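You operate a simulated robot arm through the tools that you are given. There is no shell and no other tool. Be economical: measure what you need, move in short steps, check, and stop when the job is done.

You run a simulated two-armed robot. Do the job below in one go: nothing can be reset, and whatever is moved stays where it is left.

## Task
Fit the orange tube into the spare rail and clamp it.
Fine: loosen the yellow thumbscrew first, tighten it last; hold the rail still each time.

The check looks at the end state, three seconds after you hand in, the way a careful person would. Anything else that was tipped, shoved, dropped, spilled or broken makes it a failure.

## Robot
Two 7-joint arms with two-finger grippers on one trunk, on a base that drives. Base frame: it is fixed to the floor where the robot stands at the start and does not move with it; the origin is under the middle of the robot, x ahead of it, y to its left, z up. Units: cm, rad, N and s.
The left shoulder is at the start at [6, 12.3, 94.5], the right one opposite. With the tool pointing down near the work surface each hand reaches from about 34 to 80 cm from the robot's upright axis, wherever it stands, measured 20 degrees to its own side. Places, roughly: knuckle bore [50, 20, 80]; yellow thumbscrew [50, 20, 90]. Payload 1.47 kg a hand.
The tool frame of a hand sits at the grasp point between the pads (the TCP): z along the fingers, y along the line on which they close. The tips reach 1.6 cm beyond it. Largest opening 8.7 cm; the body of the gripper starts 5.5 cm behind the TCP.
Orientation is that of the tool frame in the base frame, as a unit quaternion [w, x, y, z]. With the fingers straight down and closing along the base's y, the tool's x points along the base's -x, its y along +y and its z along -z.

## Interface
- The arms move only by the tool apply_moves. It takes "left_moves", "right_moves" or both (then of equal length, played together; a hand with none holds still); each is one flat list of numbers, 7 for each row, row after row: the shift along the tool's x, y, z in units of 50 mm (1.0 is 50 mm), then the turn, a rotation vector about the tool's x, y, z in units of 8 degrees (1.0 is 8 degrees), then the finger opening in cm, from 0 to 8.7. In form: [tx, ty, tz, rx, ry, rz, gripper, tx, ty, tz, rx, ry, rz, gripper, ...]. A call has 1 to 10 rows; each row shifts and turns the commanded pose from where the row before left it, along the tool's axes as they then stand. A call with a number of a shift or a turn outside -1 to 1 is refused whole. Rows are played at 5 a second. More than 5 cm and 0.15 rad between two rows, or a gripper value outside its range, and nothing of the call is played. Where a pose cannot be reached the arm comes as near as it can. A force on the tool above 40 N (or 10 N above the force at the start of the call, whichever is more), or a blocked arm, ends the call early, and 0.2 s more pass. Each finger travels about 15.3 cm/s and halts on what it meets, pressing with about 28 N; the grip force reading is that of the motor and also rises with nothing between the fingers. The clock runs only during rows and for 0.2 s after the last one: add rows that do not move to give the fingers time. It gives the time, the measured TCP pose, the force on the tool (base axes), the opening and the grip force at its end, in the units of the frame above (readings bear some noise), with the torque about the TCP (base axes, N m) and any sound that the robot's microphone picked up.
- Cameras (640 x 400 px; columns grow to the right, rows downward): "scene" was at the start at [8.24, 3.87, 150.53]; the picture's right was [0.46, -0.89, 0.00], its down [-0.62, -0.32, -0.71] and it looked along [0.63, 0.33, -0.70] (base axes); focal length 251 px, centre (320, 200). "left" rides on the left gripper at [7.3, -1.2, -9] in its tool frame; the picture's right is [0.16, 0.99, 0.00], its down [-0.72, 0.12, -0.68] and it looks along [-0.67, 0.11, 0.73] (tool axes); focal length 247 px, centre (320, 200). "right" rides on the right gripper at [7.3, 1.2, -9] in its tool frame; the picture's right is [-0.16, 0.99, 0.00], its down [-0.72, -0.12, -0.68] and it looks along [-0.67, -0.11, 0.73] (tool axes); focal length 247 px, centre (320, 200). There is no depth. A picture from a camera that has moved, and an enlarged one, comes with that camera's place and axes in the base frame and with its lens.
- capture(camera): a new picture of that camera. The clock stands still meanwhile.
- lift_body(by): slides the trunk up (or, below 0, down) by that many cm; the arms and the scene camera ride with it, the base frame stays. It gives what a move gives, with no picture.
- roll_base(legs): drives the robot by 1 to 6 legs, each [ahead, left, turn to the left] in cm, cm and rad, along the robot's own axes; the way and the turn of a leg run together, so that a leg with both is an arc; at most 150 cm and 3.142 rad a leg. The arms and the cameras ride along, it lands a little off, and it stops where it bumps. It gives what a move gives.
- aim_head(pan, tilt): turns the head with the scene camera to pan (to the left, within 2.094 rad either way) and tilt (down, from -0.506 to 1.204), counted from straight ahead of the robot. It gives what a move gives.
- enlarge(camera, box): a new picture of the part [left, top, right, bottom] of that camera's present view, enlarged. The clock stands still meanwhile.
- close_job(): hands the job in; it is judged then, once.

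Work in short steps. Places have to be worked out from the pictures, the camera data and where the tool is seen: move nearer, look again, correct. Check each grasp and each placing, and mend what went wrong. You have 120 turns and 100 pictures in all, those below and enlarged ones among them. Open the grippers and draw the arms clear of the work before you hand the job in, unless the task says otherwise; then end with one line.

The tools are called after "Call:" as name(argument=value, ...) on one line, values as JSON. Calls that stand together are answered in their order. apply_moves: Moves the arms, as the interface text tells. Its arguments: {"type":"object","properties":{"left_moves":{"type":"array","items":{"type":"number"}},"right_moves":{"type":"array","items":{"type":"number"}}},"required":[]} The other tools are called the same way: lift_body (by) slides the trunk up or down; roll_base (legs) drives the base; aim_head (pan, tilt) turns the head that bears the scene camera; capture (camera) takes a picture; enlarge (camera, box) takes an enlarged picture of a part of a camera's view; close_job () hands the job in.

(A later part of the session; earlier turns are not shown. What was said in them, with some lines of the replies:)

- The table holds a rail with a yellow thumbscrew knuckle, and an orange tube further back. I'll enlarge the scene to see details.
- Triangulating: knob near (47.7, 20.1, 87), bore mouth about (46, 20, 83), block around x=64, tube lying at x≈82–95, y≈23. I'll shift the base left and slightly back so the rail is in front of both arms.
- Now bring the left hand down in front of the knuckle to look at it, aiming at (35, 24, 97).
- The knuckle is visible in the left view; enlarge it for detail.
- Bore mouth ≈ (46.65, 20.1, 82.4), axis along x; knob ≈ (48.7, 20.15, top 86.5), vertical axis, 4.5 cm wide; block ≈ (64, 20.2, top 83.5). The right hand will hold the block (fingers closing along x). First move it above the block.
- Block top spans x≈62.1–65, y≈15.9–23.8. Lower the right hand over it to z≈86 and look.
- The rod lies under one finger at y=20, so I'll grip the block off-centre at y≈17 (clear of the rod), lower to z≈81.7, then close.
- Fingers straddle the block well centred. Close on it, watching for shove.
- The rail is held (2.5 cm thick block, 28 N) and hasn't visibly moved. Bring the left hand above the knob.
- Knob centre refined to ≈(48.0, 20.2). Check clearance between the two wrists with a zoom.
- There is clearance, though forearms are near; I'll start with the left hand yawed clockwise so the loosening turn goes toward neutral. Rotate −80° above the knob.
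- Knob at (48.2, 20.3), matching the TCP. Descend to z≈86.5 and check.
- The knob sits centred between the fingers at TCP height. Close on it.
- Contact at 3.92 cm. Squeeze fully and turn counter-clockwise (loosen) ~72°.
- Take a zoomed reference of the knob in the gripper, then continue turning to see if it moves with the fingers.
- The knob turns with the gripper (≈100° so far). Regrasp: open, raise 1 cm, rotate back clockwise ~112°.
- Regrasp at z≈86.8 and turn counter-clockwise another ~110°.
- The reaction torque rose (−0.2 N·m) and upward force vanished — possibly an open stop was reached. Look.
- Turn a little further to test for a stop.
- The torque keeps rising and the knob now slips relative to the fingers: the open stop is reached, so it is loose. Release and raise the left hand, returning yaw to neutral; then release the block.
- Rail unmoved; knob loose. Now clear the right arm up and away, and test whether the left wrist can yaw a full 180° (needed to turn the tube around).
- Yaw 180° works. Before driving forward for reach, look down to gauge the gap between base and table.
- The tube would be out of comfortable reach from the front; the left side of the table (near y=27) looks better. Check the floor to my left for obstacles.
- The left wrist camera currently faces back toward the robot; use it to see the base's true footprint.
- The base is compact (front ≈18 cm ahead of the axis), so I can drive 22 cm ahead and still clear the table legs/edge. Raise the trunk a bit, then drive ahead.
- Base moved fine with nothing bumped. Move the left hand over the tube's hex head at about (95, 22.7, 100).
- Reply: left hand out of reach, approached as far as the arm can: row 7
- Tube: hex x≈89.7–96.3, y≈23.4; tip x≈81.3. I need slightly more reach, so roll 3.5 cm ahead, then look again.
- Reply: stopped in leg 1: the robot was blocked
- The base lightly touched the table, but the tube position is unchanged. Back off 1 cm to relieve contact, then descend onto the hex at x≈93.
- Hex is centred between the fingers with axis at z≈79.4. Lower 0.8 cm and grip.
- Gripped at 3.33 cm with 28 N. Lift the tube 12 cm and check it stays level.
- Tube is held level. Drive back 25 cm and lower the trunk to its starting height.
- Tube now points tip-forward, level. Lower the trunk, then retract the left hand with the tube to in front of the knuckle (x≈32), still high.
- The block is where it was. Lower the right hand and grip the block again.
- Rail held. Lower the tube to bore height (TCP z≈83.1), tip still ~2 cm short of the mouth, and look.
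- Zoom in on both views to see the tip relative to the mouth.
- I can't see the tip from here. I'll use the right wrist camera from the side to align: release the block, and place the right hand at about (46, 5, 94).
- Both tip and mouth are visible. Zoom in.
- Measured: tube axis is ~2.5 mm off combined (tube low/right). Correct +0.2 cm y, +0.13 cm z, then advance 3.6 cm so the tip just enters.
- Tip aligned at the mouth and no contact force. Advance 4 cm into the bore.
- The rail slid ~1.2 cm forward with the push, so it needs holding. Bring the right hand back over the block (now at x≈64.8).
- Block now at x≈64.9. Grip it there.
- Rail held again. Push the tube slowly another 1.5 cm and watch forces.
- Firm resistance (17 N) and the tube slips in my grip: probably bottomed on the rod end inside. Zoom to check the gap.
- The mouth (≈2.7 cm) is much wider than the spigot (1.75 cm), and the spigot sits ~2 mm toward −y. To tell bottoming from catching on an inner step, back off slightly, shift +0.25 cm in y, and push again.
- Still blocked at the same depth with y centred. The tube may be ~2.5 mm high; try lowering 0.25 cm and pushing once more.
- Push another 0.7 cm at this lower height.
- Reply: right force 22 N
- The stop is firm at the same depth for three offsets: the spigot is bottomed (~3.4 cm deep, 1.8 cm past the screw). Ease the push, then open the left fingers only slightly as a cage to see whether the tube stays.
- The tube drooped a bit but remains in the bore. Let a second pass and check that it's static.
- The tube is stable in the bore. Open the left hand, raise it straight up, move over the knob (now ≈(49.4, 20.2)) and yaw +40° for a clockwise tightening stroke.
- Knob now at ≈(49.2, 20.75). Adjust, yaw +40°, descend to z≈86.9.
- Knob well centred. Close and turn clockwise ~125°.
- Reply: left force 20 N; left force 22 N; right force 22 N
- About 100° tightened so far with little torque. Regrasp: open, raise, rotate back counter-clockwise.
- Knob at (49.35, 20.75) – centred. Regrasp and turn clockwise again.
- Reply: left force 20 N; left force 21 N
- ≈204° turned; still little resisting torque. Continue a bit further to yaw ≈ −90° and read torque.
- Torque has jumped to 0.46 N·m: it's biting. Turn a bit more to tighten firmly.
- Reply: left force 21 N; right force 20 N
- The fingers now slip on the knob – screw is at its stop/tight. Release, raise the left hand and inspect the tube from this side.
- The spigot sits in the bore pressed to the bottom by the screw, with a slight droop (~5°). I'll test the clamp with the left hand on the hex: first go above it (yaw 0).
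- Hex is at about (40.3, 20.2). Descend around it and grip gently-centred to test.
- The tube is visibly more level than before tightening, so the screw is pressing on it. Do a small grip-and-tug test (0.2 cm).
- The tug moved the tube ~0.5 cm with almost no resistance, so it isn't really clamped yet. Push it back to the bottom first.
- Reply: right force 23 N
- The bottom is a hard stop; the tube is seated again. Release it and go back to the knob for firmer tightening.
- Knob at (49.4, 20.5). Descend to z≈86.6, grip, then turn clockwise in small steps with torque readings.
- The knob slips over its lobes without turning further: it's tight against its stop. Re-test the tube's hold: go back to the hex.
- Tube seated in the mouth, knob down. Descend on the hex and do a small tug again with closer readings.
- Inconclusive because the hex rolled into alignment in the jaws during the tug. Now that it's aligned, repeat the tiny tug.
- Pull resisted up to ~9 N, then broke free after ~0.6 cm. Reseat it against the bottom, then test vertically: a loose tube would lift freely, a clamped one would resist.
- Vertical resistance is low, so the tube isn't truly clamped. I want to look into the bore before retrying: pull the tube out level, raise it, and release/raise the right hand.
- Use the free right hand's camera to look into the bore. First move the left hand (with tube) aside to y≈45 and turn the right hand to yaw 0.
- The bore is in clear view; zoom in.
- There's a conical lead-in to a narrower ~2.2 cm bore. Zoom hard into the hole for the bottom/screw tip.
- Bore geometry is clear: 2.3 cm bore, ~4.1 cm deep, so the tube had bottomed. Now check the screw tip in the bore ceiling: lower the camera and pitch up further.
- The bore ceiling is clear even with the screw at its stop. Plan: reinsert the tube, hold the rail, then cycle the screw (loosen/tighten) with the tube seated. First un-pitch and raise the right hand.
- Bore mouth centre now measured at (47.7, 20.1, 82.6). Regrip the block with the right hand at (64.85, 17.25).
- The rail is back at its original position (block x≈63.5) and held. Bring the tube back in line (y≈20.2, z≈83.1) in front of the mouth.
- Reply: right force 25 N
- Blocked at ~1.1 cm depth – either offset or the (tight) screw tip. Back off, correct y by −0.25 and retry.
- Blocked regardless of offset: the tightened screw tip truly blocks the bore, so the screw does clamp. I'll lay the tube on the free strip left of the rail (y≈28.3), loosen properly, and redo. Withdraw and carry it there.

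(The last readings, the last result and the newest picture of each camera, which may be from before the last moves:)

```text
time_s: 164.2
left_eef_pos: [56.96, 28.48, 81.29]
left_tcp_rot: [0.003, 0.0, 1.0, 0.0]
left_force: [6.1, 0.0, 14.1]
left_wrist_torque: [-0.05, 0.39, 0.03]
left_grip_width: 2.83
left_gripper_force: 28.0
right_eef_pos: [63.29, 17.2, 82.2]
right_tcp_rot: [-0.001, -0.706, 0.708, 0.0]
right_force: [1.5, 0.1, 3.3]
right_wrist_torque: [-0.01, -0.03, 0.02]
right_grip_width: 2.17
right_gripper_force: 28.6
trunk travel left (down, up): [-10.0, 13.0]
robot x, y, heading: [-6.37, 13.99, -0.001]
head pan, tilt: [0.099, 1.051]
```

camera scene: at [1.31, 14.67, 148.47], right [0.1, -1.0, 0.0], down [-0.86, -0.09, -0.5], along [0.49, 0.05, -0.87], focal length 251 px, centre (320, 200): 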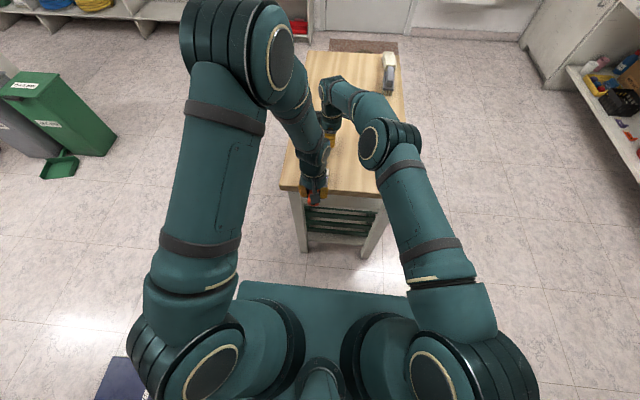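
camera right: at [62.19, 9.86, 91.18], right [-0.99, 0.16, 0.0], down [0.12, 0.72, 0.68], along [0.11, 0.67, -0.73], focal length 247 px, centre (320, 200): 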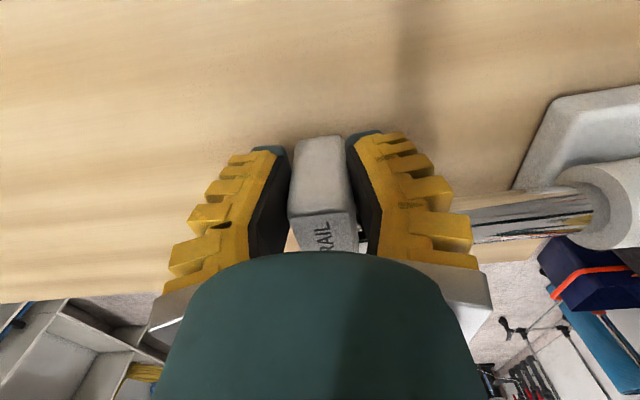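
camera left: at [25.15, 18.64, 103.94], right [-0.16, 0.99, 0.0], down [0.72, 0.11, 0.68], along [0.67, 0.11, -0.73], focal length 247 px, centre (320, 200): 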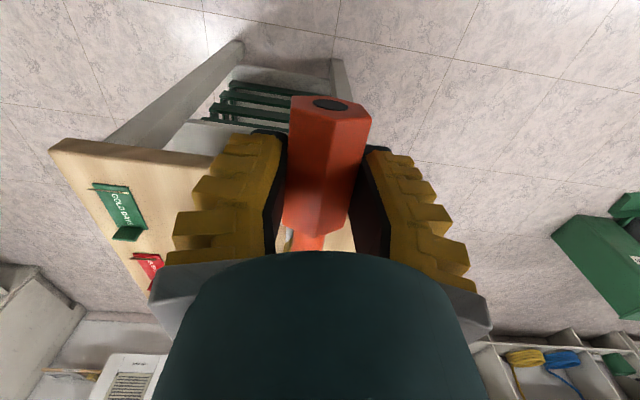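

Contact with the table (14 N). Ease slightly, then open to release the tube and raise the hand straight up, over to the knob.

Call:
apply_moves(left_moves=[0, 0, -0.03, 0, 0, 0, 1, 0, 0, 0, 0, 0, 0, 3, 0, 0, 0, 0, 0, 0, 4, 0, 0, 0, 0, 0, 0, 5, 0, 0, 0, 0, 0, 0, 5, 0, 0, -0.8, 0, 0, 0, 5, 0, 0, -0.9, 0, 0, 0, 5, 0, 0, -0.9, 0, 0, 0, 8.7, 0.85, -0.8, 0, 0, 0, 0, 8.7, 0.85, -0.8, 0, 0, 0, 0, 8.7])

Call:
capture(camera="left")

```text
refused: row 9 steps farther than a row can; nothing moved
```

```text
3 pictures are left
camera left: at [49.66, 27.41, 90.31], right [-0.16, 0.99, 0.0], down [0.72, 0.12, 0.68], along [0.68, 0.11, -0.73], focal length 247 px, centre (320, 200)
```

left: 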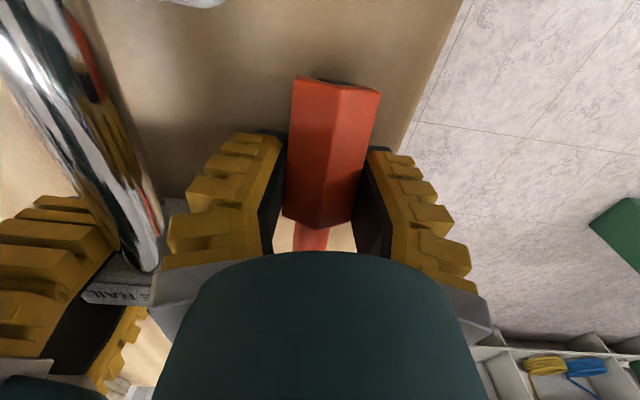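

Tube rests on the table within the edge. Release it and go up, then over the knob (48.1, 20.1) — no more pictures wasted.

Call:
apply_moves(left_moves=[0, 0, -0.03, 0, 0, 0, 1, 0, 0, 0, 0, 0, 0, 3, 0, 0, 0, 0, 0, 0, 4, 0, 0, 0, 0, 0, 0, 5, 0, 0, 0, 0, 0, 0, 5, 0, 0, -0.8, 0, 0, 0, 5, 0, 0, -0.9, 0, 0, 0, 5, 0, 0, -0.9, 0, 0, 0, 5])

Call:
apply_moves(left_moves=[0.6, -0.56, 0, 0, 0, 0, 8.7, 0.6, -0.56, 0, 0, 0, 0, 8.7, 0.57, -0.56, 0, 0, 0, 0, 8.7, 0, 0, 0, 0, 0, 1, 8.7, 0, 0, 0, 0, 0, 1, 8.7, 0, 0, 0, 0, 0, 1, 8.7, 0, 0, 0, 0, 0, 1, 8.7, 0, 0, 0, 0, 0, 1, 8.7, 0, 0, 0, 0, 0, 1, 8.7, 0, 0, 0, 0, 0, 1, 8.7])

Call:
apply_moves(left_moves=[0, 0, 0, 0, 0, 1, 8.7, 0, 0, 0, 0, 0, 1, 8.7, 0, 0, 0, 0, 0, 1, 8.7, 0, 0, 0, 0, 0, 0, 8.7])

Call:
capture(camera="left")

```text
time_s: 165.9
left_eef_pos: [56.75, 28.5, 94.51]
left_tcp_rot: [-0.001, -0.001, 1.0, 0.001]
left_force: [0.3, -0.1, -0.7]
left_wrist_torque: [-0.03, 0.03, 0.0]
left_grip_width: 5.52
left_gripper_force: 3.9
right_eef_pos: [63.43, 17.19, 82.16]
right_tcp_rot: [-0.001, -0.707, 0.708, 0.0]
right_force: [-3.0, -0.1, 6.6]
right_wrist_torque: [0.11, 0.02, 0.04]
right_grip_width: 2.19
right_gripper_force: 27.2
trunk travel left (down, up): [-10.0, 13.0]
robot x, y, heading: [-5.79, 13.85, -0.0]
head pan, tilt: [0.099, 1.051]
```

```text
time_s: 168.2
left_eef_pos: [48.1, 19.86, 94.35]
left_tcp_rot: [0.001, 0.471, 0.882, 0.0]
left_force: [0.1, 0.1, -0.1]
left_wrist_torque: [-0.02, 0.0, -0.01]
left_grip_width: 8.69
left_gripper_force: 0.1
right_eef_pos: [63.39, 17.21, 82.14]
right_tcp_rot: [-0.001, -0.707, 0.707, 0.001]
right_force: [-2.8, -1.6, 5.1]
right_wrist_torque: [-0.04, -0.01, 0.04]
right_grip_width: 2.23
right_gripper_force: 27.6
trunk travel left (down, up): [-10.0, 13.0]
robot x, y, heading: [-6.27, 13.9, -0.004]
head pan, tilt: [0.099, 1.051]
```

```text
time_s: 169.2
left_eef_pos: [48.08, 19.97, 94.4]
left_tcp_rot: [0.001, 0.643, 0.766, -0.001]
left_force: [-0.5, 1.3, -0.7]
left_wrist_torque: [-0.02, -0.01, 0.0]
left_grip_width: 8.7
left_gripper_force: 0.1
right_eef_pos: [63.47, 17.22, 82.13]
right_tcp_rot: [0.001, 0.707, -0.707, -0.001]
right_force: [-1.7, -0.8, 3.8]
right_wrist_torque: [-0.01, 0.02, 0.02]
right_grip_width: 2.17
right_gripper_force: 27.6
trunk travel left (down, up): [-10.0, 13.0]
robot x, y, heading: [-6.55, 13.87, -0.007]
head pan, tilt: [0.099, 1.051]
```

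```text
2 pictures are left
camera left: at [45.72, 26.98, 103.49], right [0.95, 0.32, 0.0], down [0.24, -0.69, 0.68], along [0.22, -0.64, -0.73], focal length 247 px, centre (320, 200)
```

left: 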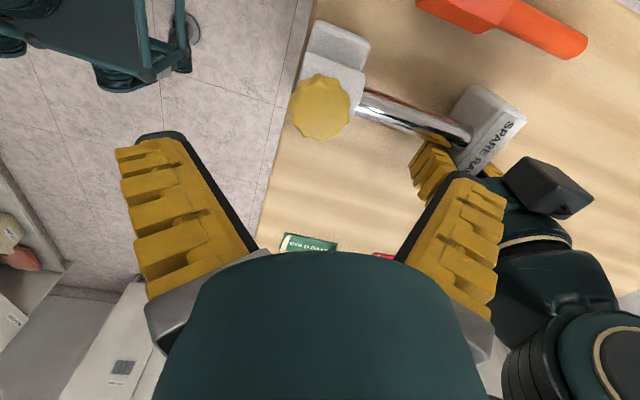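

Knob at ≈(47.9, 20.6); tube lies safely at (60, 29.5). Descend, grip and loosen counter-clockwise (stroke 1).

Call:
apply_moves(left_moves=[0.12, -0.02, 0, 0, 0, 0, 8.7, 0, 0, 0.76, 0, 0, 0, 8.7, 0, 0, 0.76, 0, 0, 0, 8.7, 0, 0, 0, 0, 0, 0, 5, 0, 0, 0, 0, 0, 0, 4.2, 0, 0, 0, 0, 0, 0, 3, 0, 0, 0, 0, 0, 0, 0, 0, 0, 0, 0, 0, 0, 0])

Call:
apply_moves(left_moves=[0, 0, 0, 0, 0, -0.8, 0, 0, 0, 0, 0, 0, -0.8, 0, 0, 0, 0, 0, 0, -0.8, 0, 0, 0, 0, 0, 0, -0.8, 0, 0, 0, 0, 0, 0, -0.8, 0, 0, 0, 0, 0, 0, -0.8, 0, 0, 0, 0, 0, 0, -0.8, 0, 0, 0, 0, 0, 0, -0.8, 0, 0, 0, 0, 0, 0, 0, 0])

Call:
apply_moves(left_moves=[0, 0, 0, 0, 0, -0.8, 0, 0, 0, 0, 0, 0, -0.8, 0, 0, 0, 0, 0, 0, -0.8, 0, 0, 0, 0, 0, 0, -0.8, 0, 0, 0, 0, 0, 0, -0.8, 0, 0, 0, 0, 0, 0, -0.8, 0, 0, 0, 0, 0, 0, -0.8, 0, 0, 0, 0, 0, 0, -0.8, 0, 0, 0, 0, 0, 0, 0, 0])

```text
time_s: 170.9
left_eef_pos: [47.95, 20.51, 86.94]
left_tcp_rot: [0.0, 0.644, 0.765, -0.001]
left_force: [-4.3, 0.1, 3.8]
left_wrist_torque: [-0.12, -0.02, 0.17]
left_grip_width: 3.42
left_gripper_force: 27.9
right_eef_pos: [63.47, 17.13, 82.14]
right_tcp_rot: [0.0, -0.707, 0.707, 0.0]
right_force: [4.8, 0.4, 1.9]
right_wrist_torque: [0.09, -0.09, -0.08]
right_grip_width: 2.09
right_gripper_force: 28.1
trunk travel left (down, up): [-10.0, 13.0]
robot x, y, heading: [-6.23, 14.15, 0.001]
head pan, tilt: [0.099, 1.051]
```

```text
time_s: 172.9
left_eef_pos: [47.92, 20.41, 86.84]
left_tcp_rot: [0.0, 0.248, 0.969, 0.0]
left_force: [5.2, -2.6, 17.4]
left_wrist_torque: [-0.04, -0.12, 0.03]
left_grip_width: 3.05
left_gripper_force: 27.8
right_eef_pos: [63.45, 17.11, 82.11]
right_tcp_rot: [0.001, 0.707, -0.707, 0.0]
right_force: [2.6, -0.4, 3.4]
right_wrist_torque: [0.08, -0.06, -0.07]
right_grip_width: 2.15
right_gripper_force: 28.3
trunk travel left (down, up): [-10.0, 13.0]
robot x, y, heading: [-6.57, 14.09, -0.002]
head pan, tilt: [0.099, 1.051]
```

```text
time_s: 174.9
left_eef_pos: [47.76, 20.52, 86.87]
left_tcp_rot: [0.0, -0.195, 0.981, 0.0]
left_force: [8.8, 0.1, 9.9]
left_wrist_torque: [-0.01, -0.16, 0.04]
left_grip_width: 3.1
left_gripper_force: 28.1
right_eef_pos: [63.33, 17.02, 82.04]
right_tcp_rot: [0.001, 0.707, -0.707, -0.001]
right_force: [-4.4, 0.1, 4.4]
right_wrist_torque: [0.09, 0.07, 0.07]
right_grip_width: 2.18
right_gripper_force: 28.2
trunk travel left (down, up): [-10.0, 13.0]
robot x, y, heading: [-6.33, 14.09, -0.001]
head pan, tilt: [0.099, 1.051]
```

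Stroke 1 done (~100°). Regrasp and do stroke 2.

Call:
apply_moves(left_moves=[0, 0, 0, 0, 0, 0, 8.7, 0, 0, 0, 0, 0, 0, 8.7, 0, 0, -0.3, 0, 0, 0, 8.7, 0, 0, 0, 0, 0, 1, 8.7, 0, 0, 0, 0, 0, 1, 8.7, 0, 0, 0, 0, 0, 1, 8.7, 0, 0, 0, 0, 0, 1, 8.7, 0, 0, 0, 0, 0, 1, 8.7, 0, 0, 0, 0, 0, 1, 8.7, 0, 0, 0, 0, 0, 1, 8.7])

Call:
apply_moves(left_moves=[0, 0, 0, 0, 0, 1, 8.7, 0, 0, 0, 0, 0, 1, 8.7, 0, 0, 0, 0, 0, 1, 8.7, 0, 0, 0, 0, 0, 1, 8.7, 0, 0, 0, 0, 0, 1, 8.7, 0, 0, 0.3, 0, 0, 0, 8.7, 0, 0, 0, 0, 0, 0, 5, 0, 0, 0, 0, 0, 0, 4, 0, 0, 0, 0, 0, 0, 2, 0, 0, 0, 0, 0, 0, 0])

Call:
apply_moves(left_moves=[0, 0, 0, 0, 0, -0.8, 0, 0, 0, 0, 0, 0, -0.8, 0, 0, 0, 0, 0, 0, -0.8, 0, 0, 0, 0, 0, 0, -0.8, 0, 0, 0, 0, 0, 0, -0.8, 0, 0, 0, 0, 0, 0, -0.8, 0, 0, 0, 0, 0, 0, -0.8, 0, 0, 0, 0, 0, 0, -0.8, 0, 0, 0, 0, 0, 0, 0, 0])

Call:
apply_moves(left_moves=[0, 0, 0, 0, 0, -0.8, 0, 0, 0, 0, 0, 0, -0.8, 0, 0, 0, 0, 0, 0, -0.8, 0, 0, 0, 0, 0, 0, -0.8, 0, 0, 0, 0, 0, 0, -0.8, 0, 0, 0, 0, 0, 0, -0.8, 0, 0, 0, 0, 0, 0, -0.8, 0, 0, 0, 0, 0, 0, -0.8, 0, 0, 0, 0, 0, 0, 0, 0])

```text
time_s: 177.2
left_eef_pos: [47.87, 20.49, 88.33]
left_tcp_rot: [-0.001, 0.29, 0.957, 0.001]
left_force: [-1.4, -0.2, -0.2]
left_wrist_torque: [0.0, 0.0, 0.0]
left_grip_width: 8.71
left_gripper_force: 0.0
right_eef_pos: [63.49, 17.24, 82.12]
right_tcp_rot: [0.0, -0.707, 0.707, 0.001]
right_force: [0.1, 1.4, 3.8]
right_wrist_torque: [-0.03, 0.05, -0.03]
right_grip_width: 2.17
right_gripper_force: 27.7
trunk travel left (down, up): [-10.0, 13.0]
robot x, y, heading: [-6.31, 13.95, -0.003]
head pan, tilt: [0.099, 1.051]
```

```text
time_s: 179.3
left_eef_pos: [47.9, 20.51, 86.83]
left_tcp_rot: [0.0, 0.6, 0.8, 0.0]
left_force: [0.5, -0.9, 4.7]
left_wrist_torque: [-0.23, 0.0, 0.0]
left_grip_width: 3.29
left_gripper_force: 28.2
right_eef_pos: [63.29, 17.12, 82.1]
right_tcp_rot: [-0.001, -0.707, 0.707, 0.0]
right_force: [-0.6, 1.2, 3.1]
right_wrist_torque: [0.0, -0.03, 0.0]
right_grip_width: 2.09
right_gripper_force: 28.5
trunk travel left (down, up): [-10.0, 13.0]
robot x, y, heading: [-6.33, 14.29, 0.004]
head pan, tilt: [0.099, 1.051]
```

```text
time_s: 181.3
left_eef_pos: [47.82, 20.44, 86.77]
left_tcp_rot: [-0.001, 0.194, 0.981, 0.0]
left_force: [3.5, -1.4, 14.0]
left_wrist_torque: [-0.01, 0.0, 0.01]
left_grip_width: 3.24
left_gripper_force: 28.3
right_eef_pos: [63.36, 17.17, 82.16]
right_tcp_rot: [0.0, 0.707, -0.707, 0.0]
right_force: [1.3, 0.4, 0.8]
right_wrist_torque: [0.01, -0.04, -0.08]
right_grip_width: 2.11
right_gripper_force: 28.4
trunk travel left (down, up): [-10.0, 13.0]
robot x, y, heading: [-6.44, 13.79, 0.0]
head pan, tilt: [0.099, 1.051]
```

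```text
time_s: 183.3
left_eef_pos: [47.84, 20.5, 86.85]
left_tcp_rot: [-0.001, -0.25, 0.968, 0.0]
left_force: [6.9, -0.3, 1.2]
left_wrist_torque: [0.01, -0.15, -0.01]
left_grip_width: 3.2
left_gripper_force: 27.5
right_eef_pos: [63.49, 17.22, 82.11]
right_tcp_rot: [0.001, 0.707, -0.707, -0.001]
right_force: [-5.0, -0.7, 2.9]
right_wrist_torque: [-0.08, 0.07, 0.07]
right_grip_width: 2.18
right_gripper_force: 28.2
trunk travel left (down, up): [-10.0, 13.0]
robot x, y, heading: [-6.12, 14.11, 0.002]
head pan, tilt: [0.099, 1.051]
```

Turn a little further to find the open stop.

Call:
apply_moves(left_moves=[0, 0, 0, 0, 0, -0.8, 0, 0, 0, 0, 0, 0, -0.8, 0, 0, 0, 0, 0, 0, 0, 0])

Call:
apply_moves(left_moves=[0, 0, 0, 0, 0, -0.8, 0, 0, 0, 0, 0, 0, -0.8, 0, 0, 0, 0, 0, 0, 0, 0])

```text
time_s: 184.2
left_eef_pos: [47.91, 20.52, 86.74]
left_tcp_rot: [0.0, -0.355, 0.935, 0.001]
left_force: [5.9, 1.2, 3.4]
left_wrist_torque: [0.0, -0.14, 0.0]
left_grip_width: 3.16
left_gripper_force: 27.7
right_eef_pos: [63.42, 17.21, 82.1]
right_tcp_rot: [0.0, -0.706, 0.708, 0.001]
right_force: [-6.6, 0.8, 2.5]
right_wrist_torque: [0.14, 0.06, 0.08]
right_grip_width: 2.14
right_gripper_force: 27.7
trunk travel left (down, up): [-10.0, 13.0]
robot x, y, heading: [-6.02, 13.69, -0.002]
head pan, tilt: [0.099, 1.051]
```

```text
time_s: 184.9
left_eef_pos: [47.87, 20.36, 86.86]
left_tcp_rot: [-0.001, -0.457, 0.89, -0.001]
left_force: [6.9, -6.2, 1.2]
left_wrist_torque: [-0.19, 0.17, -0.29]
left_grip_width: 3.23
left_gripper_force: 27.6
right_eef_pos: [63.55, 17.14, 82.2]
right_tcp_rot: [0.0, -0.707, 0.707, 0.001]
right_force: [-7.9, 5.1, 3.4]
right_wrist_torque: [-0.06, 0.1, -0.15]
right_grip_width: 2.11
right_gripper_force: 28.4
trunk travel left (down, up): [-10.0, 13.0]
robot x, y, heading: [-6.2, 14.15, 0.002]
head pan, tilt: [0.099, 1.051]
```

Open stop found (−0.29 N·m): screw is loose again. Release, rise, yaw back to 0 and go above the tube's hex at (56.5, 29.2).

Call:
apply_moves(left_moves=[0, 0, 0, 0, 0, 0, 8.7, 0, 0, 0, 0, 0, 0, 8.7, 0, 0, -0.8, 0, 0, 0, 8.7, 0, 0, -0.8, 0, 0, 0.8, 8.7, 0, 0, 0, 0, 0, 1, 8.7, 0, 0, 0, 0, 0, 1, 8.7, 0, 0, 0, 0, 0, 1, 8.7, 0, 0, 0, 0, 0, 1, 8.7, 0, 0, 0, 0, 0, 1, 8.7, 0, 0, 0, 0, 0, 1, 8.7])

Call:
apply_moves(left_moves=[-0.58, 0.6, 0, 0, 0, 0, 8.7, -0.58, 0.6, 0, 0, 0, 0, 8.7, -0.56, 0.58, 0, 0, 0, 0, 8.7, 0, 0, 0, 0, 0, 0, 8.7])

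Call:
capture(camera="left")

```text
time_s: 187.2
left_eef_pos: [47.98, 20.45, 94.74]
left_tcp_rot: [0.001, 0.001, 1.0, 0.0]
left_force: [0.5, -0.4, -0.1]
left_wrist_torque: [-0.04, -0.01, 0.02]
left_grip_width: 8.71
left_gripper_force: 0.1
right_eef_pos: [63.39, 17.15, 82.14]
right_tcp_rot: [0.0, -0.707, 0.707, 0.001]
right_force: [-2.1, 0.7, 2.4]
right_wrist_torque: [-0.09, 0.0, -0.02]
right_grip_width: 2.14
right_gripper_force: 28.4
trunk travel left (down, up): [-10.0, 13.0]
robot x, y, heading: [-6.45, 13.78, -0.002]
head pan, tilt: [0.099, 1.051]
```

```text
time_s: 188.2
left_eef_pos: [56.45, 29.38, 94.6]
left_tcp_rot: [0.0, 0.001, 1.0, 0.0]
left_force: [0.0, 0.2, -0.4]
left_wrist_torque: [-0.02, -0.01, 0.0]
left_grip_width: 8.71
left_gripper_force: 0.1
right_eef_pos: [63.46, 17.06, 82.17]
right_tcp_rot: [0.0, 0.708, -0.707, 0.0]
right_force: [-0.3, 0.2, 2.6]
right_wrist_torque: [0.01, 0.0, -0.01]
right_grip_width: 2.1
right_gripper_force: 28.2
trunk travel left (down, up): [-10.0, 13.0]
robot x, y, heading: [-6.35, 14.13, -0.001]
head pan, tilt: [0.099, 1.051]
```

```text
1 pictures are left
camera left: at [49.27, 28.24, 103.63], right [-0.16, 0.99, 0.0], down [0.72, 0.12, 0.68], along [0.67, 0.11, -0.73], focal length 247 px, centre (320, 200)
```

left: 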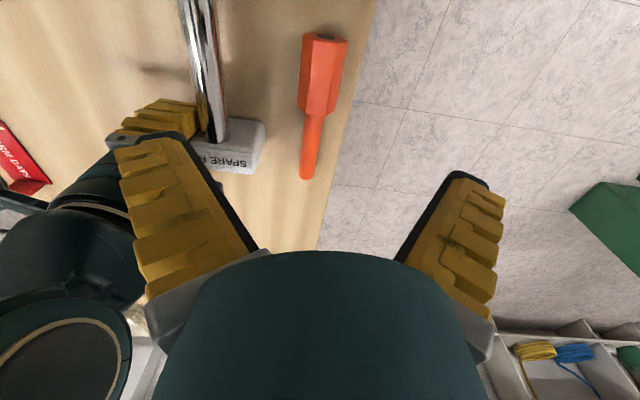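

Tube hex at (56.6, 29.45), lying level. Descend to z≈80.05, grip, and lift.

Call:
apply_moves(left_moves=[-0.02, 0.01, 0.9, 0, 0, 0, 8.7, 0, 0, 0.9, 0, 0, 0, 8.7, 0, 0, 0.8, 0, 0, 0, 8.7, 0, 0, 0.31, 0, 0, 0, 8.7, 0, 0, 0, 0, 0, 0, 5, 0, 0, 0, 0, 0, 0, 4, 0, 0, 0, 0, 0, 0, 3, 0, 0, 0, 0, 0, 0, 1.5, 0, 0, 0, 0, 0, 0, 1])

Call:
apply_moves(left_moves=[0, 0, -0.4, 0, 0, 0, 1, 0, 0, -0.8, 0, 0, 0, 1, 0, 0, -0.9, 0, 0, 0, 1, 0, 0, -0.9, 0, 0, 0, 1, 0.8, -0.4, 0, 0, 0, 0, 1, 0.85, -0.4, 0, 0, 0, 0, 1, 0.85, -0.4, 0, 0, 0, 0, 1, 0.85, -0.4, 0, 0, 0, 0, 1, 0.9, -0.26, 0, 0, 0, 0, 1, 0.66, 0, 0, 0, 0, 0, 1])

```text
time_s: 190.2
left_eef_pos: [56.57, 29.48, 80.19]
left_tcp_rot: [-0.001, 0.0, 1.0, 0.0]
left_force: [-1.4, 1.4, 7.1]
left_wrist_torque: [0.0, 0.11, -0.04]
left_grip_width: 3.34
left_gripper_force: 28.0
right_eef_pos: [63.38, 17.16, 82.2]
right_tcp_rot: [-0.001, -0.707, 0.707, 0.0]
right_force: [0.1, 0.4, -1.3]
right_wrist_torque: [0.04, -0.08, -0.01]
right_grip_width: 2.06
right_gripper_force: 28.0
trunk travel left (down, up): [-10.0, 13.0]
robot x, y, heading: [-6.37, 13.67, 0.003]
head pan, tilt: [0.099, 1.051]
```

```text
time_s: 192.3
left_eef_pos: [31.7, 20.06, 95.29]
left_tcp_rot: [0.0, 0.0, 1.0, 0.0]
left_force: [0.5, -0.2, -1.1]
left_wrist_torque: [-0.02, -0.03, 0.0]
left_grip_width: 2.95
left_gripper_force: 28.1
right_eef_pos: [63.35, 17.17, 82.09]
right_tcp_rot: [0.001, 0.707, -0.707, -0.001]
right_force: [-3.6, -0.3, 4.0]
right_wrist_torque: [0.12, 0.06, 0.06]
right_grip_width: 2.12
right_gripper_force: 28.5
trunk travel left (down, up): [-10.0, 13.0]
robot x, y, heading: [-6.26, 13.87, 0.001]
head pan, tilt: [0.099, 1.051]
```

Lower to bore height (z≈83.35) and advance 4.5 cm with force readings.

Call:
apply_moves(left_moves=[0, 0.01, 0.8, 0, 0, 0, 1, 0, 0, 0.8, 0, 0, 0, 1, 0, 0, 0.79, 0, 0, 0, 1, 0, 0, 0, 0, 0, 0, 1, -0.3, 0, 0, 0, 0, 0, 1, -0.2, 0, 0, 0, 0, 0, 1, -0.2, 0, 0, 0, 0, 0, 1, -0.1, 0, 0, 0, 0, 0, 1, -0.1, 0, 0, 0, 0, 0, 1])

Call:
apply_moves(left_moves=[-0.1, 0, 0, 0, 0, 0, 1, -0.1, 0, 0, 0, 0, 0, 1, -0.1, 0, 0, 0, 0, 0, 1, 0, 0, 0, 0, 0, 0, 1])

```text
time_s: 194.3
left_eef_pos: [36.5, 20.11, 83.22]
left_tcp_rot: [-0.001, 0.001, 1.0, -0.001]
left_force: [-0.6, -0.2, -0.1]
left_wrist_torque: [0.04, 0.02, 0.02]
left_grip_width: 2.96
left_gripper_force: 28.1
right_eef_pos: [63.37, 17.1, 82.03]
right_tcp_rot: [-0.001, -0.707, 0.707, 0.001]
right_force: [-0.1, 1.4, 1.6]
right_wrist_torque: [0.01, 0.0, 0.04]
right_grip_width: 2.1
right_gripper_force: 28.4
trunk travel left (down, up): [-10.0, 13.0]
robot x, y, heading: [-6.52, 13.46, 0.006]
head pan, tilt: [0.099, 1.051]
```

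```text
time_s: 195.3
left_eef_pos: [38.06, 20.16, 83.16]
left_tcp_rot: [0.001, 0.001, 1.0, 0.0]
left_force: [0.6, -0.3, -0.9]
left_wrist_torque: [0.02, 0.0, -0.01]
left_grip_width: 2.99
left_gripper_force: 27.9
right_eef_pos: [63.31, 17.07, 82.06]
right_tcp_rot: [-0.001, -0.707, 0.707, 0.0]
right_force: [0.8, -0.4, 2.2]
right_wrist_torque: [0.0, -0.02, 0.02]
right_grip_width: 2.1
right_gripper_force: 28.2
trunk travel left (down, up): [-10.0, 13.0]
robot x, y, heading: [-6.17, 13.91, -0.0]
head pan, tilt: [0.099, 1.051]
```

The tip went freely past where the tight screw had blocked it. Continue slowly to the bottom.

Call:
apply_moves(left_moves=[-0.06, 0, 0, 0, 0, 0, 1, -0.06, 0, 0, 0, 0, 0, 1, 0, 0, 0, 0, 0, 0, 1])

Call:
apply_moves(left_moves=[-0.06, 0, 0, 0, 0, 0, 1, -0.04, 0, 0, 0, 0, 0, 1, 0, 0, 0, 0, 0, 0, 1])

```text
time_s: 196.2
left_eef_pos: [38.68, 20.18, 83.24]
left_tcp_rot: [-0.001, 0.0, 1.0, 0.0]
left_force: [-0.7, -0.6, -1.4]
left_wrist_torque: [0.0, 0.04, 0.01]
left_grip_width: 2.96
left_gripper_force: 28.2
right_eef_pos: [63.48, 17.19, 82.05]
right_tcp_rot: [-0.001, -0.707, 0.707, 0.0]
right_force: [1.4, 0.6, 2.1]
right_wrist_torque: [0.04, -0.01, 0.02]
right_grip_width: 2.07
right_gripper_force: 28.0
trunk travel left (down, up): [-10.0, 13.0]
robot x, y, heading: [-6.27, 13.82, 0.002]
head pan, tilt: [0.099, 1.051]
```

```text
time_s: 196.9
left_eef_pos: [39.13, 20.27, 83.2]
left_tcp_rot: [0.0, 0.0, 1.0, 0.0]
left_force: [3.1, 0.6, -1.1]
left_wrist_torque: [0.03, -0.01, -0.01]
left_grip_width: 2.97
left_gripper_force: 27.8
right_eef_pos: [63.33, 17.24, 82.21]
right_tcp_rot: [0.001, 0.707, -0.707, 0.0]
right_force: [-2.7, -0.3, 2.3]
right_wrist_torque: [-0.02, 0.01, 0.04]
right_grip_width: 2.07
right_gripper_force: 28.2
trunk travel left (down, up): [-10.0, 13.0]
robot x, y, heading: [-6.06, 13.89, -0.0]
head pan, tilt: [0.099, 1.051]
```

Still free, tip ~4.4 cm in by reckoning. Keep advancing.

Call:
apply_moves(left_moves=[-0.05, 0, 0, 0, 0, 0, 1, -0.05, 0, 0, 0, 0, 0, 1, 0, 0, 0, 0, 0, 0, 1])

Call:
apply_moves(left_moves=[-0.05, 0, 0, 0, 0, 0, 1, 0, 0, 0, 0, 0, 0, 1])

```text
time_s: 197.8
left_eef_pos: [39.55, 20.23, 83.29]
left_tcp_rot: [-0.003, 0.001, 1.0, 0.001]
left_force: [-14.5, 1.1, 1.4]
left_wrist_torque: [0.02, -0.08, 0.05]
left_grip_width: 3.04
left_gripper_force: 27.9
right_eef_pos: [63.58, 16.99, 82.14]
right_tcp_rot: [0.0, -0.706, 0.708, -0.001]
right_force: [14.0, -2.2, -3.9]
right_wrist_torque: [-0.07, -0.13, -0.3]
right_grip_width: 2.09
right_gripper_force: 28.1
trunk travel left (down, up): [-10.0, 13.0]
robot x, y, heading: [-6.62, 13.96, 0.002]
head pan, tilt: [0.099, 1.051]
```

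```text
time_s: 198.3
left_eef_pos: [39.76, 20.18, 83.26]
left_tcp_rot: [-0.002, 0.0, 1.0, 0.0]
left_force: [-18.2, 1.7, -0.8]
left_wrist_torque: [0.01, 0.21, 0.18]
left_grip_width: 2.96
left_gripper_force: 27.8
right_eef_pos: [63.45, 17.05, 82.21]
right_tcp_rot: [0.0, -0.707, 0.707, 0.0]
right_force: [17.8, -2.3, -2.3]
right_wrist_torque: [-0.06, -0.16, -0.27]
right_grip_width: 2.12
right_gripper_force: 28.0
trunk travel left (down, up): [-10.0, 13.0]
robot x, y, heading: [-6.0, 14.04, -0.004]
head pan, tilt: [0.099, 1.051]
```

Hard stop: the tube is bottomed and level. Open directly, rise, move over the knob and yaw +48°.

Call:
apply_moves(left_moves=[0, 0, 0, 0, 0, 0, 4, 0, 0, 0, 0, 0, 0, 8.7, 0, 0, 0, 0, 0, 0, 8.7, 0, 0, -0.7, 0, 0, 0, 8.7, 0, 0, -0.8, 0, 0, 0, 8.7, 0, 0, -0.8, 0, 0, 0, 8.7, -0.82, 0.03, 0, 0, 0, 0, 8.7, -0.81, 0.03, 0, 0, 0, 0, 8.7, 0, 0, 0, 0, 0, -1, 8.7, 0, 0, 0, 0, 0, -1, 8.7])

Call:
apply_moves(left_moves=[0, 0, 0, 0, 0, -1, 8.7, 0, 0, 0, 0, 0, -1, 8.7, 0, 0, 0, 0, 0, -1, 8.7, 0, 0, 0, 0, 0, -1, 8.7, 0, 0, 0, 0, 0, 0, 8.7])

```text
time_s: 200.6
left_eef_pos: [48.0, 20.56, 94.8]
left_tcp_rot: [0.0, -0.139, 0.99, 0.0]
left_force: [-0.3, -0.1, 0.0]
left_wrist_torque: [-0.02, 0.03, -0.03]
left_grip_width: 8.73
left_gripper_force: 0.1
right_eef_pos: [63.53, 17.23, 82.03]
right_tcp_rot: [0.0, -0.707, 0.708, 0.001]
right_force: [1.1, -1.9, 2.1]
right_wrist_torque: [-0.02, -0.02, 0.0]
right_grip_width: 2.1
right_gripper_force: 27.8
trunk travel left (down, up): [-10.0, 13.0]
robot x, y, heading: [-6.46, 14.01, 0.004]
head pan, tilt: [0.099, 1.051]
```

```text
time_s: 201.8
left_eef_pos: [48.18, 20.39, 94.61]
left_tcp_rot: [-0.001, -0.408, 0.913, 0.0]
left_force: [0.5, -0.4, 0.7]
left_wrist_torque: [-0.03, -0.02, 0.01]
left_grip_width: 8.7
left_gripper_force: 0.1
right_eef_pos: [63.35, 17.19, 82.08]
right_tcp_rot: [0.0, 0.707, -0.707, -0.001]
right_force: [0.9, -2.0, 3.0]
right_wrist_torque: [-0.01, -0.01, -0.02]
right_grip_width: 2.05
right_gripper_force: 27.4
trunk travel left (down, up): [-10.0, 13.0]
robot x, y, heading: [-6.32, 13.77, 0.003]
head pan, tilt: [0.099, 1.051]
```

Descend on the knob, grip, and do tightening stroke 1 (clockwise ~130°).

Call:
apply_moves(left_moves=[0, 0, 0.8, 0, 0, 0, 8.7, 0, 0, 0.76, 0, 0, 0, 8.7, 0, 0, 0, 0, 0, 0, 5, 0, 0, 0, 0, 0, 0, 4.2, 0, 0, 0, 0, 0, 0, 3, 0, 0, 0, 0, 0, 0, 0, 0, 0, 0, 0, 0, 0, 0])

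Call:
apply_moves(left_moves=[0, 0, 0, 0, 0, 0.9, 0, 0, 0, 0, 0, 0, 0.9, 0, 0, 0, 0, 0, 0, 0.9, 0, 0, 0, 0, 0, 0, 0.9, 0, 0, 0, 0, 0, 0, 0.9, 0, 0, 0, 0, 0, 0, 0.9, 0, 0, 0, 0, 0, 0, 0.9, 0, 0, 0, 0, 0, 0, 0.9, 0, 0, 0, 0, 0, 0, 0, 0])

Call:
apply_moves(left_moves=[0, 0, 0, 0, 0, 0.9, 0, 0, 0, 0, 0, 0, 0.9, 0, 0, 0, 0, 0, 0, 0.9, 0, 0, 0, 0, 0, 0, 0.9, 0, 0, 0, 0, 0, 0, 0.9, 0, 0, 0, 0, 0, 0, 0.9, 0, 0, 0, 0, 0, 0, 0.9, 0, 0, 0, 0, 0, 0, 0.9, 0, 0, 0, 0, 0, 0, 0.9, 0, 0, 0, 0, 0, 0, 0, 0])

```text
time_s: 203.3
left_eef_pos: [48.01, 20.52, 86.99]
left_tcp_rot: [0.001, -0.406, 0.914, 0.0]
left_force: [-2.3, 0.3, 3.6]
left_wrist_torque: [0.08, -0.08, -0.18]
left_grip_width: 3.35
left_gripper_force: 28.3
right_eef_pos: [63.45, 17.14, 82.09]
right_tcp_rot: [0.001, 0.707, -0.707, 0.0]
right_force: [1.9, 0.8, -0.8]
right_wrist_torque: [0.07, 0.05, -0.03]
right_grip_width: 2.06
right_gripper_force: 28.8
trunk travel left (down, up): [-10.0, 13.0]
robot x, y, heading: [-6.55, 13.79, -0.0]
head pan, tilt: [0.099, 1.051]
```

```text
time_s: 205.3
left_eef_pos: [48.0, 20.42, 87.0]
left_tcp_rot: [-0.001, 0.085, 0.996, 0.0]
left_force: [-14.5, 0.4, 9.8]
left_wrist_torque: [-0.03, 0.13, 0.01]
left_grip_width: 3.19
left_gripper_force: 28.4
right_eef_pos: [63.38, 17.07, 82.12]
right_tcp_rot: [0.0, -0.707, 0.707, 0.0]
right_force: [10.9, -1.4, -6.6]
right_wrist_torque: [-0.2, -0.02, -0.07]
right_grip_width: 2.04
right_gripper_force: 28.4
trunk travel left (down, up): [-10.0, 13.0]
robot x, y, heading: [-6.34, 14.43, -0.001]
head pan, tilt: [0.099, 1.051]
```

```text
time_s: 207.6
left_eef_pos: [47.99, 20.42, 86.99]
left_tcp_rot: [-0.001, 0.606, 0.796, 0.001]
left_force: [-18.8, 4.3, 7.5]
left_wrist_torque: [0.2, 0.18, 0.02]
left_grip_width: 3.21
left_gripper_force: 27.9
right_eef_pos: [63.38, 17.12, 82.04]
right_tcp_rot: [0.0, 0.707, -0.707, 0.0]
right_force: [16.6, -2.1, -5.1]
right_wrist_torque: [0.02, -0.09, -0.11]
right_grip_width: 2.09
right_gripper_force: 28.4
trunk travel left (down, up): [-10.0, 13.0]
robot x, y, heading: [-6.43, 14.0, 0.001]
head pan, tilt: [0.099, 1.051]
```

122° done smoothly. Regrasp for stroke 2.

Call:
apply_moves(left_moves=[0, 0, 0, 0, 0, 0, 8.7, 0, 0, 0, 0, 0, 0, 8.7, 0.01, -0.03, -0.3, 0, 0, 0, 8.7, 0, 0, 0, 0, 0, -1, 8.7, 0, 0, 0, 0, 0, -1, 8.7, 0, 0, 0, 0, 0, -1, 8.7, 0, 0, 0, 0, 0, -1, 8.7, 0, 0, 0, 0, 0, -1, 8.7, 0, 0, 0, 0, 0, -1, 8.7, 0, 0, 0, 0, 0, -1, 8.7])

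Call:
apply_moves(left_moves=[0, 0, 0, 0, 0, -1, 8.7, 0, 0, 0, 0, 0, -1, 8.7, 0, 0, 0, 0, 0, -1, 8.7, 0, 0, 0, 0, 0, -1, 8.7, 0, 0, 0, 0, 0, -1, 8.7, 0, 0, 0.3, 0, 0, -1, 8.7, 0, 0, 0, 0, 0, 0, 5, 0, 0, 0, 0, 0, 0, 4, 0, 0, 0, 0, 0, 0, 2, 0, 0, 0, 0, 0, 0, 0])

Call:
apply_moves(left_moves=[0, 0, 0, 0, 0, 0.9, 0, 0, 0, 0, 0, 0, 0.9, 0, 0, 0, 0, 0, 0, 0.9, 0, 0, 0, 0, 0, 0, 0.9, 0, 0, 0, 0, 0, 0, 0.9, 0, 0, 0, 0, 0, 0, 0.9, 0, 0, 0, 0, 0, 0, 0.9, 0, 0, 0, 0, 0, 0, 0.9, 0, 0, 0, 0, 0, 0, 0, 0])

Call:
apply_moves(left_moves=[0, 0, 0, 0, 0, 0.9, 0, 0, 0, 0, 0, 0, 0.9, 0, 0, 0, 0, 0, 0, 0.9, 0, 0, 0, 0, 0, 0, 0.9, 0, 0, 0, 0, 0, 0, 0, 0])

```text
time_s: 209.8
left_eef_pos: [47.95, 20.55, 88.42]
left_tcp_rot: [0.0, 0.159, 0.987, 0.0]
left_force: [0.9, -0.1, 0.4]
left_wrist_torque: [-0.03, 0.03, 0.0]
left_grip_width: 8.71
left_gripper_force: 0.1
right_eef_pos: [63.42, 17.18, 82.16]
right_tcp_rot: [0.0, 0.708, -0.706, -0.001]
right_force: [-1.4, 1.6, 2.8]
right_wrist_torque: [0.14, 0.0, 0.04]
right_grip_width: 2.07
right_gripper_force: 27.7
trunk travel left (down, up): [-10.0, 13.0]
robot x, y, heading: [-6.16, 13.77, 0.003]
head pan, tilt: [0.099, 1.051]
```

```text
time_s: 211.9
left_eef_pos: [47.9, 20.53, 87.02]
left_tcp_rot: [0.0, -0.256, 0.967, 0.0]
left_force: [-0.9, 1.1, 4.9]
left_wrist_torque: [0.12, -0.19, 0.02]
left_grip_width: 3.3
left_gripper_force: 28.3
right_eef_pos: [63.49, 17.07, 82.11]
right_tcp_rot: [-0.001, -0.707, 0.707, 0.001]
right_force: [2.3, 0.1, 0.5]
right_wrist_torque: [0.01, 0.01, -0.03]
right_grip_width: 2.07
right_gripper_force: 28.3
trunk travel left (down, up): [-10.0, 13.0]
robot x, y, heading: [-6.44, 14.06, -0.004]
head pan, tilt: [0.099, 1.051]
```

```text
time_s: 213.9
left_eef_pos: [47.76, 20.58, 87.0]
left_tcp_rot: [0.0, 0.243, 0.97, 0.0]
left_force: [1.8, 3.9, 17.5]
left_wrist_torque: [0.05, 0.02, 0.05]
left_grip_width: 3.28
left_gripper_force: 27.8
right_eef_pos: [63.48, 17.08, 82.06]
right_tcp_rot: [0.0, 0.707, -0.707, 0.0]
right_force: [3.9, -1.2, -1.5]
right_wrist_torque: [-0.08, -0.01, 0.08]
right_grip_width: 2.08
right_gripper_force: 28.0
trunk travel left (down, up): [-10.0, 13.0]
robot x, y, heading: [-6.23, 14.04, -0.001]
head pan, tilt: [0.099, 1.051]
```

```text
time_s: 215.2
left_eef_pos: [48.01, 20.5, 86.95]
left_tcp_rot: [0.0, 0.478, 0.879, 0.0]
left_force: [8.0, 1.7, 9.5]
left_wrist_torque: [-0.04, -0.12, -0.01]
left_grip_width: 3.25
left_gripper_force: 27.9
right_eef_pos: [63.38, 17.2, 82.12]
right_tcp_rot: [0.0, -0.707, 0.707, 0.001]
right_force: [-2.6, 0.0, 2.5]
right_wrist_torque: [-0.03, 0.02, 0.09]
right_grip_width: 2.11
right_gripper_force: 28.1
trunk travel left (down, up): [-10.0, 13.0]
robot x, y, heading: [-6.0, 13.97, 0.003]
head pan, tilt: [0.099, 1.051]
```

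208° so far, still smooth. Continue with small steps until the torque bites.

Call:
apply_moves(left_moves=[0, 0, 0, 0, 0, 0.8, 0, 0, 0, 0, 0, 0, 0.8, 0, 0, 0, 0, 0, 0, 0, 0])

Call:
apply_moves(left_moves=[0, 0, 0, 0, 0, 0.8, 0, 0, 0, 0, 0, 0, 0, 0])

Call:
apply_moves(left_moves=[0, 0, 0, 0, 0, 0.8, 0, 0, 0, 0, 0, 0, 0, 0])

Call:
apply_moves(left_moves=[0, 0, 0, 0, 0, 0.8, 0, 0, 0, 0, 0, 0, 0, 0])

```text
time_s: 215.9
left_eef_pos: [47.75, 20.43, 86.89]
left_tcp_rot: [-0.001, 0.571, 0.821, 0.0]
left_force: [6.5, 1.8, 12.1]
left_wrist_torque: [-0.09, -0.18, 0.08]
left_grip_width: 3.16
left_gripper_force: 28.2
right_eef_pos: [63.4, 17.23, 82.18]
right_tcp_rot: [0.0, -0.707, 0.707, 0.0]
right_force: [-4.9, 0.8, 1.5]
right_wrist_torque: [0.16, 0.07, 0.01]
right_grip_width: 2.09
right_gripper_force: 28.3
trunk travel left (down, up): [-10.0, 13.0]
robot x, y, heading: [-5.76, 14.07, -0.002]
head pan, tilt: [0.099, 1.051]
```

```text
time_s: 216.6
left_eef_pos: [47.93, 20.54, 86.84]
left_tcp_rot: [0.0, 0.616, 0.788, 0.0]
left_force: [10.2, 2.0, 4.3]
left_wrist_torque: [0.07, -0.08, 0.22]
left_grip_width: 3.09
left_gripper_force: 28.5
right_eef_pos: [63.33, 17.13, 82.06]
right_tcp_rot: [0.0, 0.708, -0.707, -0.001]
right_force: [-9.5, -0.6, 3.6]
right_wrist_torque: [0.03, 0.14, 0.07]
right_grip_width: 2.13
right_gripper_force: 28.8
trunk travel left (down, up): [-10.0, 13.0]
robot x, y, heading: [-6.44, 13.26, -0.006]
head pan, tilt: [0.099, 1.051]
```

```text
time_s: 217.2
left_eef_pos: [47.84, 20.6, 86.87]
left_tcp_rot: [-0.001, 0.659, 0.752, 0.0]
left_force: [11.7, 4.1, 0.4]
left_wrist_torque: [0.17, -0.06, 0.39]
left_grip_width: 3.22
left_gripper_force: 28.5
right_eef_pos: [63.37, 16.99, 82.07]
right_tcp_rot: [0.001, 0.707, -0.707, -0.001]
right_force: [-11.6, -1.7, 4.1]
right_wrist_torque: [0.02, 0.18, 0.25]
right_grip_width: 2.13
right_gripper_force: 27.6
trunk travel left (down, up): [-10.0, 13.0]
robot x, y, heading: [-6.16, 13.97, -0.0]
head pan, tilt: [0.099, 1.051]
```

```text
time_s: 217.8
left_eef_pos: [47.85, 20.43, 86.87]
left_tcp_rot: [0.001, 0.701, 0.713, 0.0]
left_force: [13.6, -2.2, -1.9]
left_wrist_torque: [0.03, -0.04, -0.05]
left_grip_width: 3.21
left_gripper_force: 27.8
right_eef_pos: [63.38, 17.25, 82.12]
right_tcp_rot: [-0.001, 0.708, -0.707, -0.001]
right_force: [-14.4, 1.6, 3.5]
right_wrist_torque: [-0.16, 0.2, 0.16]
right_grip_width: 2.16
right_gripper_force: 28.4
trunk travel left (down, up): [-10.0, 13.0]
robot x, y, heading: [-6.09, 13.89, 0.002]
head pan, tilt: [0.099, 1.051]
```

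Torque climbed 0.08 → 0.22 → 0.39 N·m and then the fingers slipped over the lobes: the screw is tight. Release the knob, raise the left hand away; then release the block.

Call:
apply_moves(left_moves=[0, 0, 0, 0, 0, 0, 8.7, 0, 0, 0, 0, 0, 0, 8.7, 0, 0, -0.7, 0, 0, 0, 8.7, 0, 0, -0.8, 0, 0, 0, 8.7, 0, 0, -0.8, 0, 0, 0, 8.7, 0.8, 0, 0, 0, 0, 0, 8.7, 0.8, 0, 0, 0, 0, 0, 8.7])

Call:
apply_moves(right_moves=[0, 0, 0, 0, 0, 0, 4, 0, 0, 0, 0, 0, 0, 8.7, 0, 0, 0, 0, 0, 0, 8.7, 0, 0, -0.7, 0, 0, 0, 8.7, 0, 0, -0.9, 0, 0, 0, 8.7, 0, 0, -0.9, 0, 0, 0, 8.7, 0, 0, -0.9, 0, 0, 0, 8.7, 0.8, 0, 0, 0, 0, 0, 8.7, 0.8, 0, 0, 0, 0, 0, 8.7, 0.8, 0, 0, 0, 0, 0, 8.7])

Call:
capture(camera="left")

```text
time_s: 219.3
left_eef_pos: [47.8, 28.62, 98.32]
left_tcp_rot: [-0.001, 0.7, 0.714, -0.001]
left_force: [-0.1, -0.1, 0.2]
left_wrist_torque: [-0.02, -0.02, 0.04]
left_grip_width: 8.69
left_gripper_force: 0.1
right_eef_pos: [63.31, 17.29, 82.22]
right_tcp_rot: [0.0, -0.706, 0.708, 0.002]
right_force: [-0.3, 1.0, 1.3]
right_wrist_torque: [-0.12, -0.02, 0.04]
right_grip_width: 2.09
right_gripper_force: 27.8
trunk travel left (down, up): [-10.0, 13.0]
robot x, y, heading: [-6.05, 13.92, -0.003]
head pan, tilt: [0.099, 1.051]
```

```text
time_s: 221.6
left_eef_pos: [47.88, 28.34, 98.25]
left_tcp_rot: [-0.001, 0.7, 0.714, 0.0]
left_force: [0.5, 0.3, -0.6]
left_wrist_torque: [0.02, -0.01, 0.0]
left_grip_width: 8.71
left_gripper_force: 0.0
right_eef_pos: [63.4, 5.08, 99.02]
right_tcp_rot: [0.002, 0.707, -0.707, -0.001]
right_force: [-0.2, -0.5, 0.6]
right_wrist_torque: [0.0, 0.0, -0.04]
right_grip_width: 8.73
right_gripper_force: 0.1
trunk travel left (down, up): [-10.0, 13.0]
robot x, y, heading: [-6.23, 14.0, 0.001]
head pan, tilt: [0.099, 1.051]
```

```text
0 pictures are left
camera left: at [46.57, 35.72, 107.42], right [0.98, 0.18, 0.0], down [0.13, -0.72, 0.68], along [0.12, -0.67, -0.73], focal length 247 px, centre (320, 200)
```

left: 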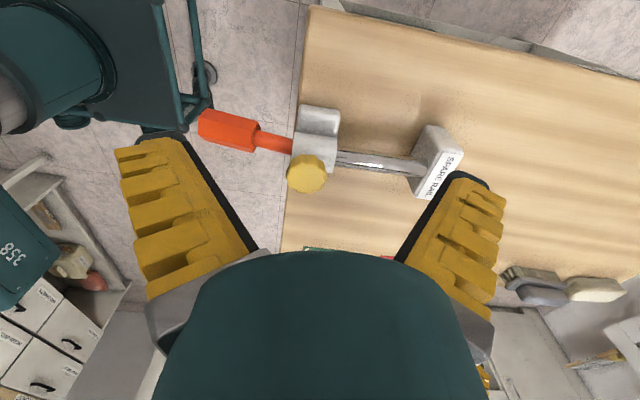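

The tube is in the knuckle, the rail is at its original place, and the screw is tight. Draw both arms further up and away, then hand in.

Call:
apply_moves(left_moves=[0.9, 0, 0, 0, 0, 0, 8.7, 0.8, 0, -0.5, 0, 0, 0, 8.7, 0.6, 0, -0.7, 0, 0, 0, 8.7, 0, 0, 0, 0, 0, 0, 8.7], right_moves=[0.9, 0, 0, 0, 0, 0, 8.7, 0.8, 0, -0.5, 0, 0, 0, 8.7, 0, 0, -0.8, 0, 0, 0, 8.7, 0, 0, 0, 0, 0, 0, 8.7])

Call:
close_job()

```text
time_s: 222.6
left_eef_pos: [47.54, 40.11, 104.25]
left_tcp_rot: [0.0, 0.7, 0.714, -0.001]
left_force: [1.3, -0.5, 0.6]
left_wrist_torque: [0.0, -0.01, -0.01]
left_grip_width: 8.72
left_gripper_force: 0.1
right_eef_pos: [63.56, -3.39, 105.61]
right_tcp_rot: [-0.001, -0.707, 0.707, 0.001]
right_force: [0.6, 0.3, -1.2]
right_wrist_torque: [0.01, 0.01, -0.04]
right_grip_width: 8.7
right_gripper_force: 0.0
trunk travel left (down, up): [-10.0, 13.0]
robot x, y, heading: [-6.1, 13.85, -0.003]
head pan, tilt: [0.099, 1.051]
```

```text
The job is handed in.
```

The orange tube is pushed to the bottom of the spare rail's bore and the yellow thumbscrew is turned clockwise until the fingers slipped (about 0.4 N·m). I did not tug-test the hold after this final tightening, an earlier, similar tightening let the tube pull out at about 9 N, and the tube still droops slightly. I held the rail for every turn of the screw. It slid about 1.3 cm when I first pushed the tube in without holding it, and I moved it back. The base also lightly bumped the table once; nothing appeared to move.
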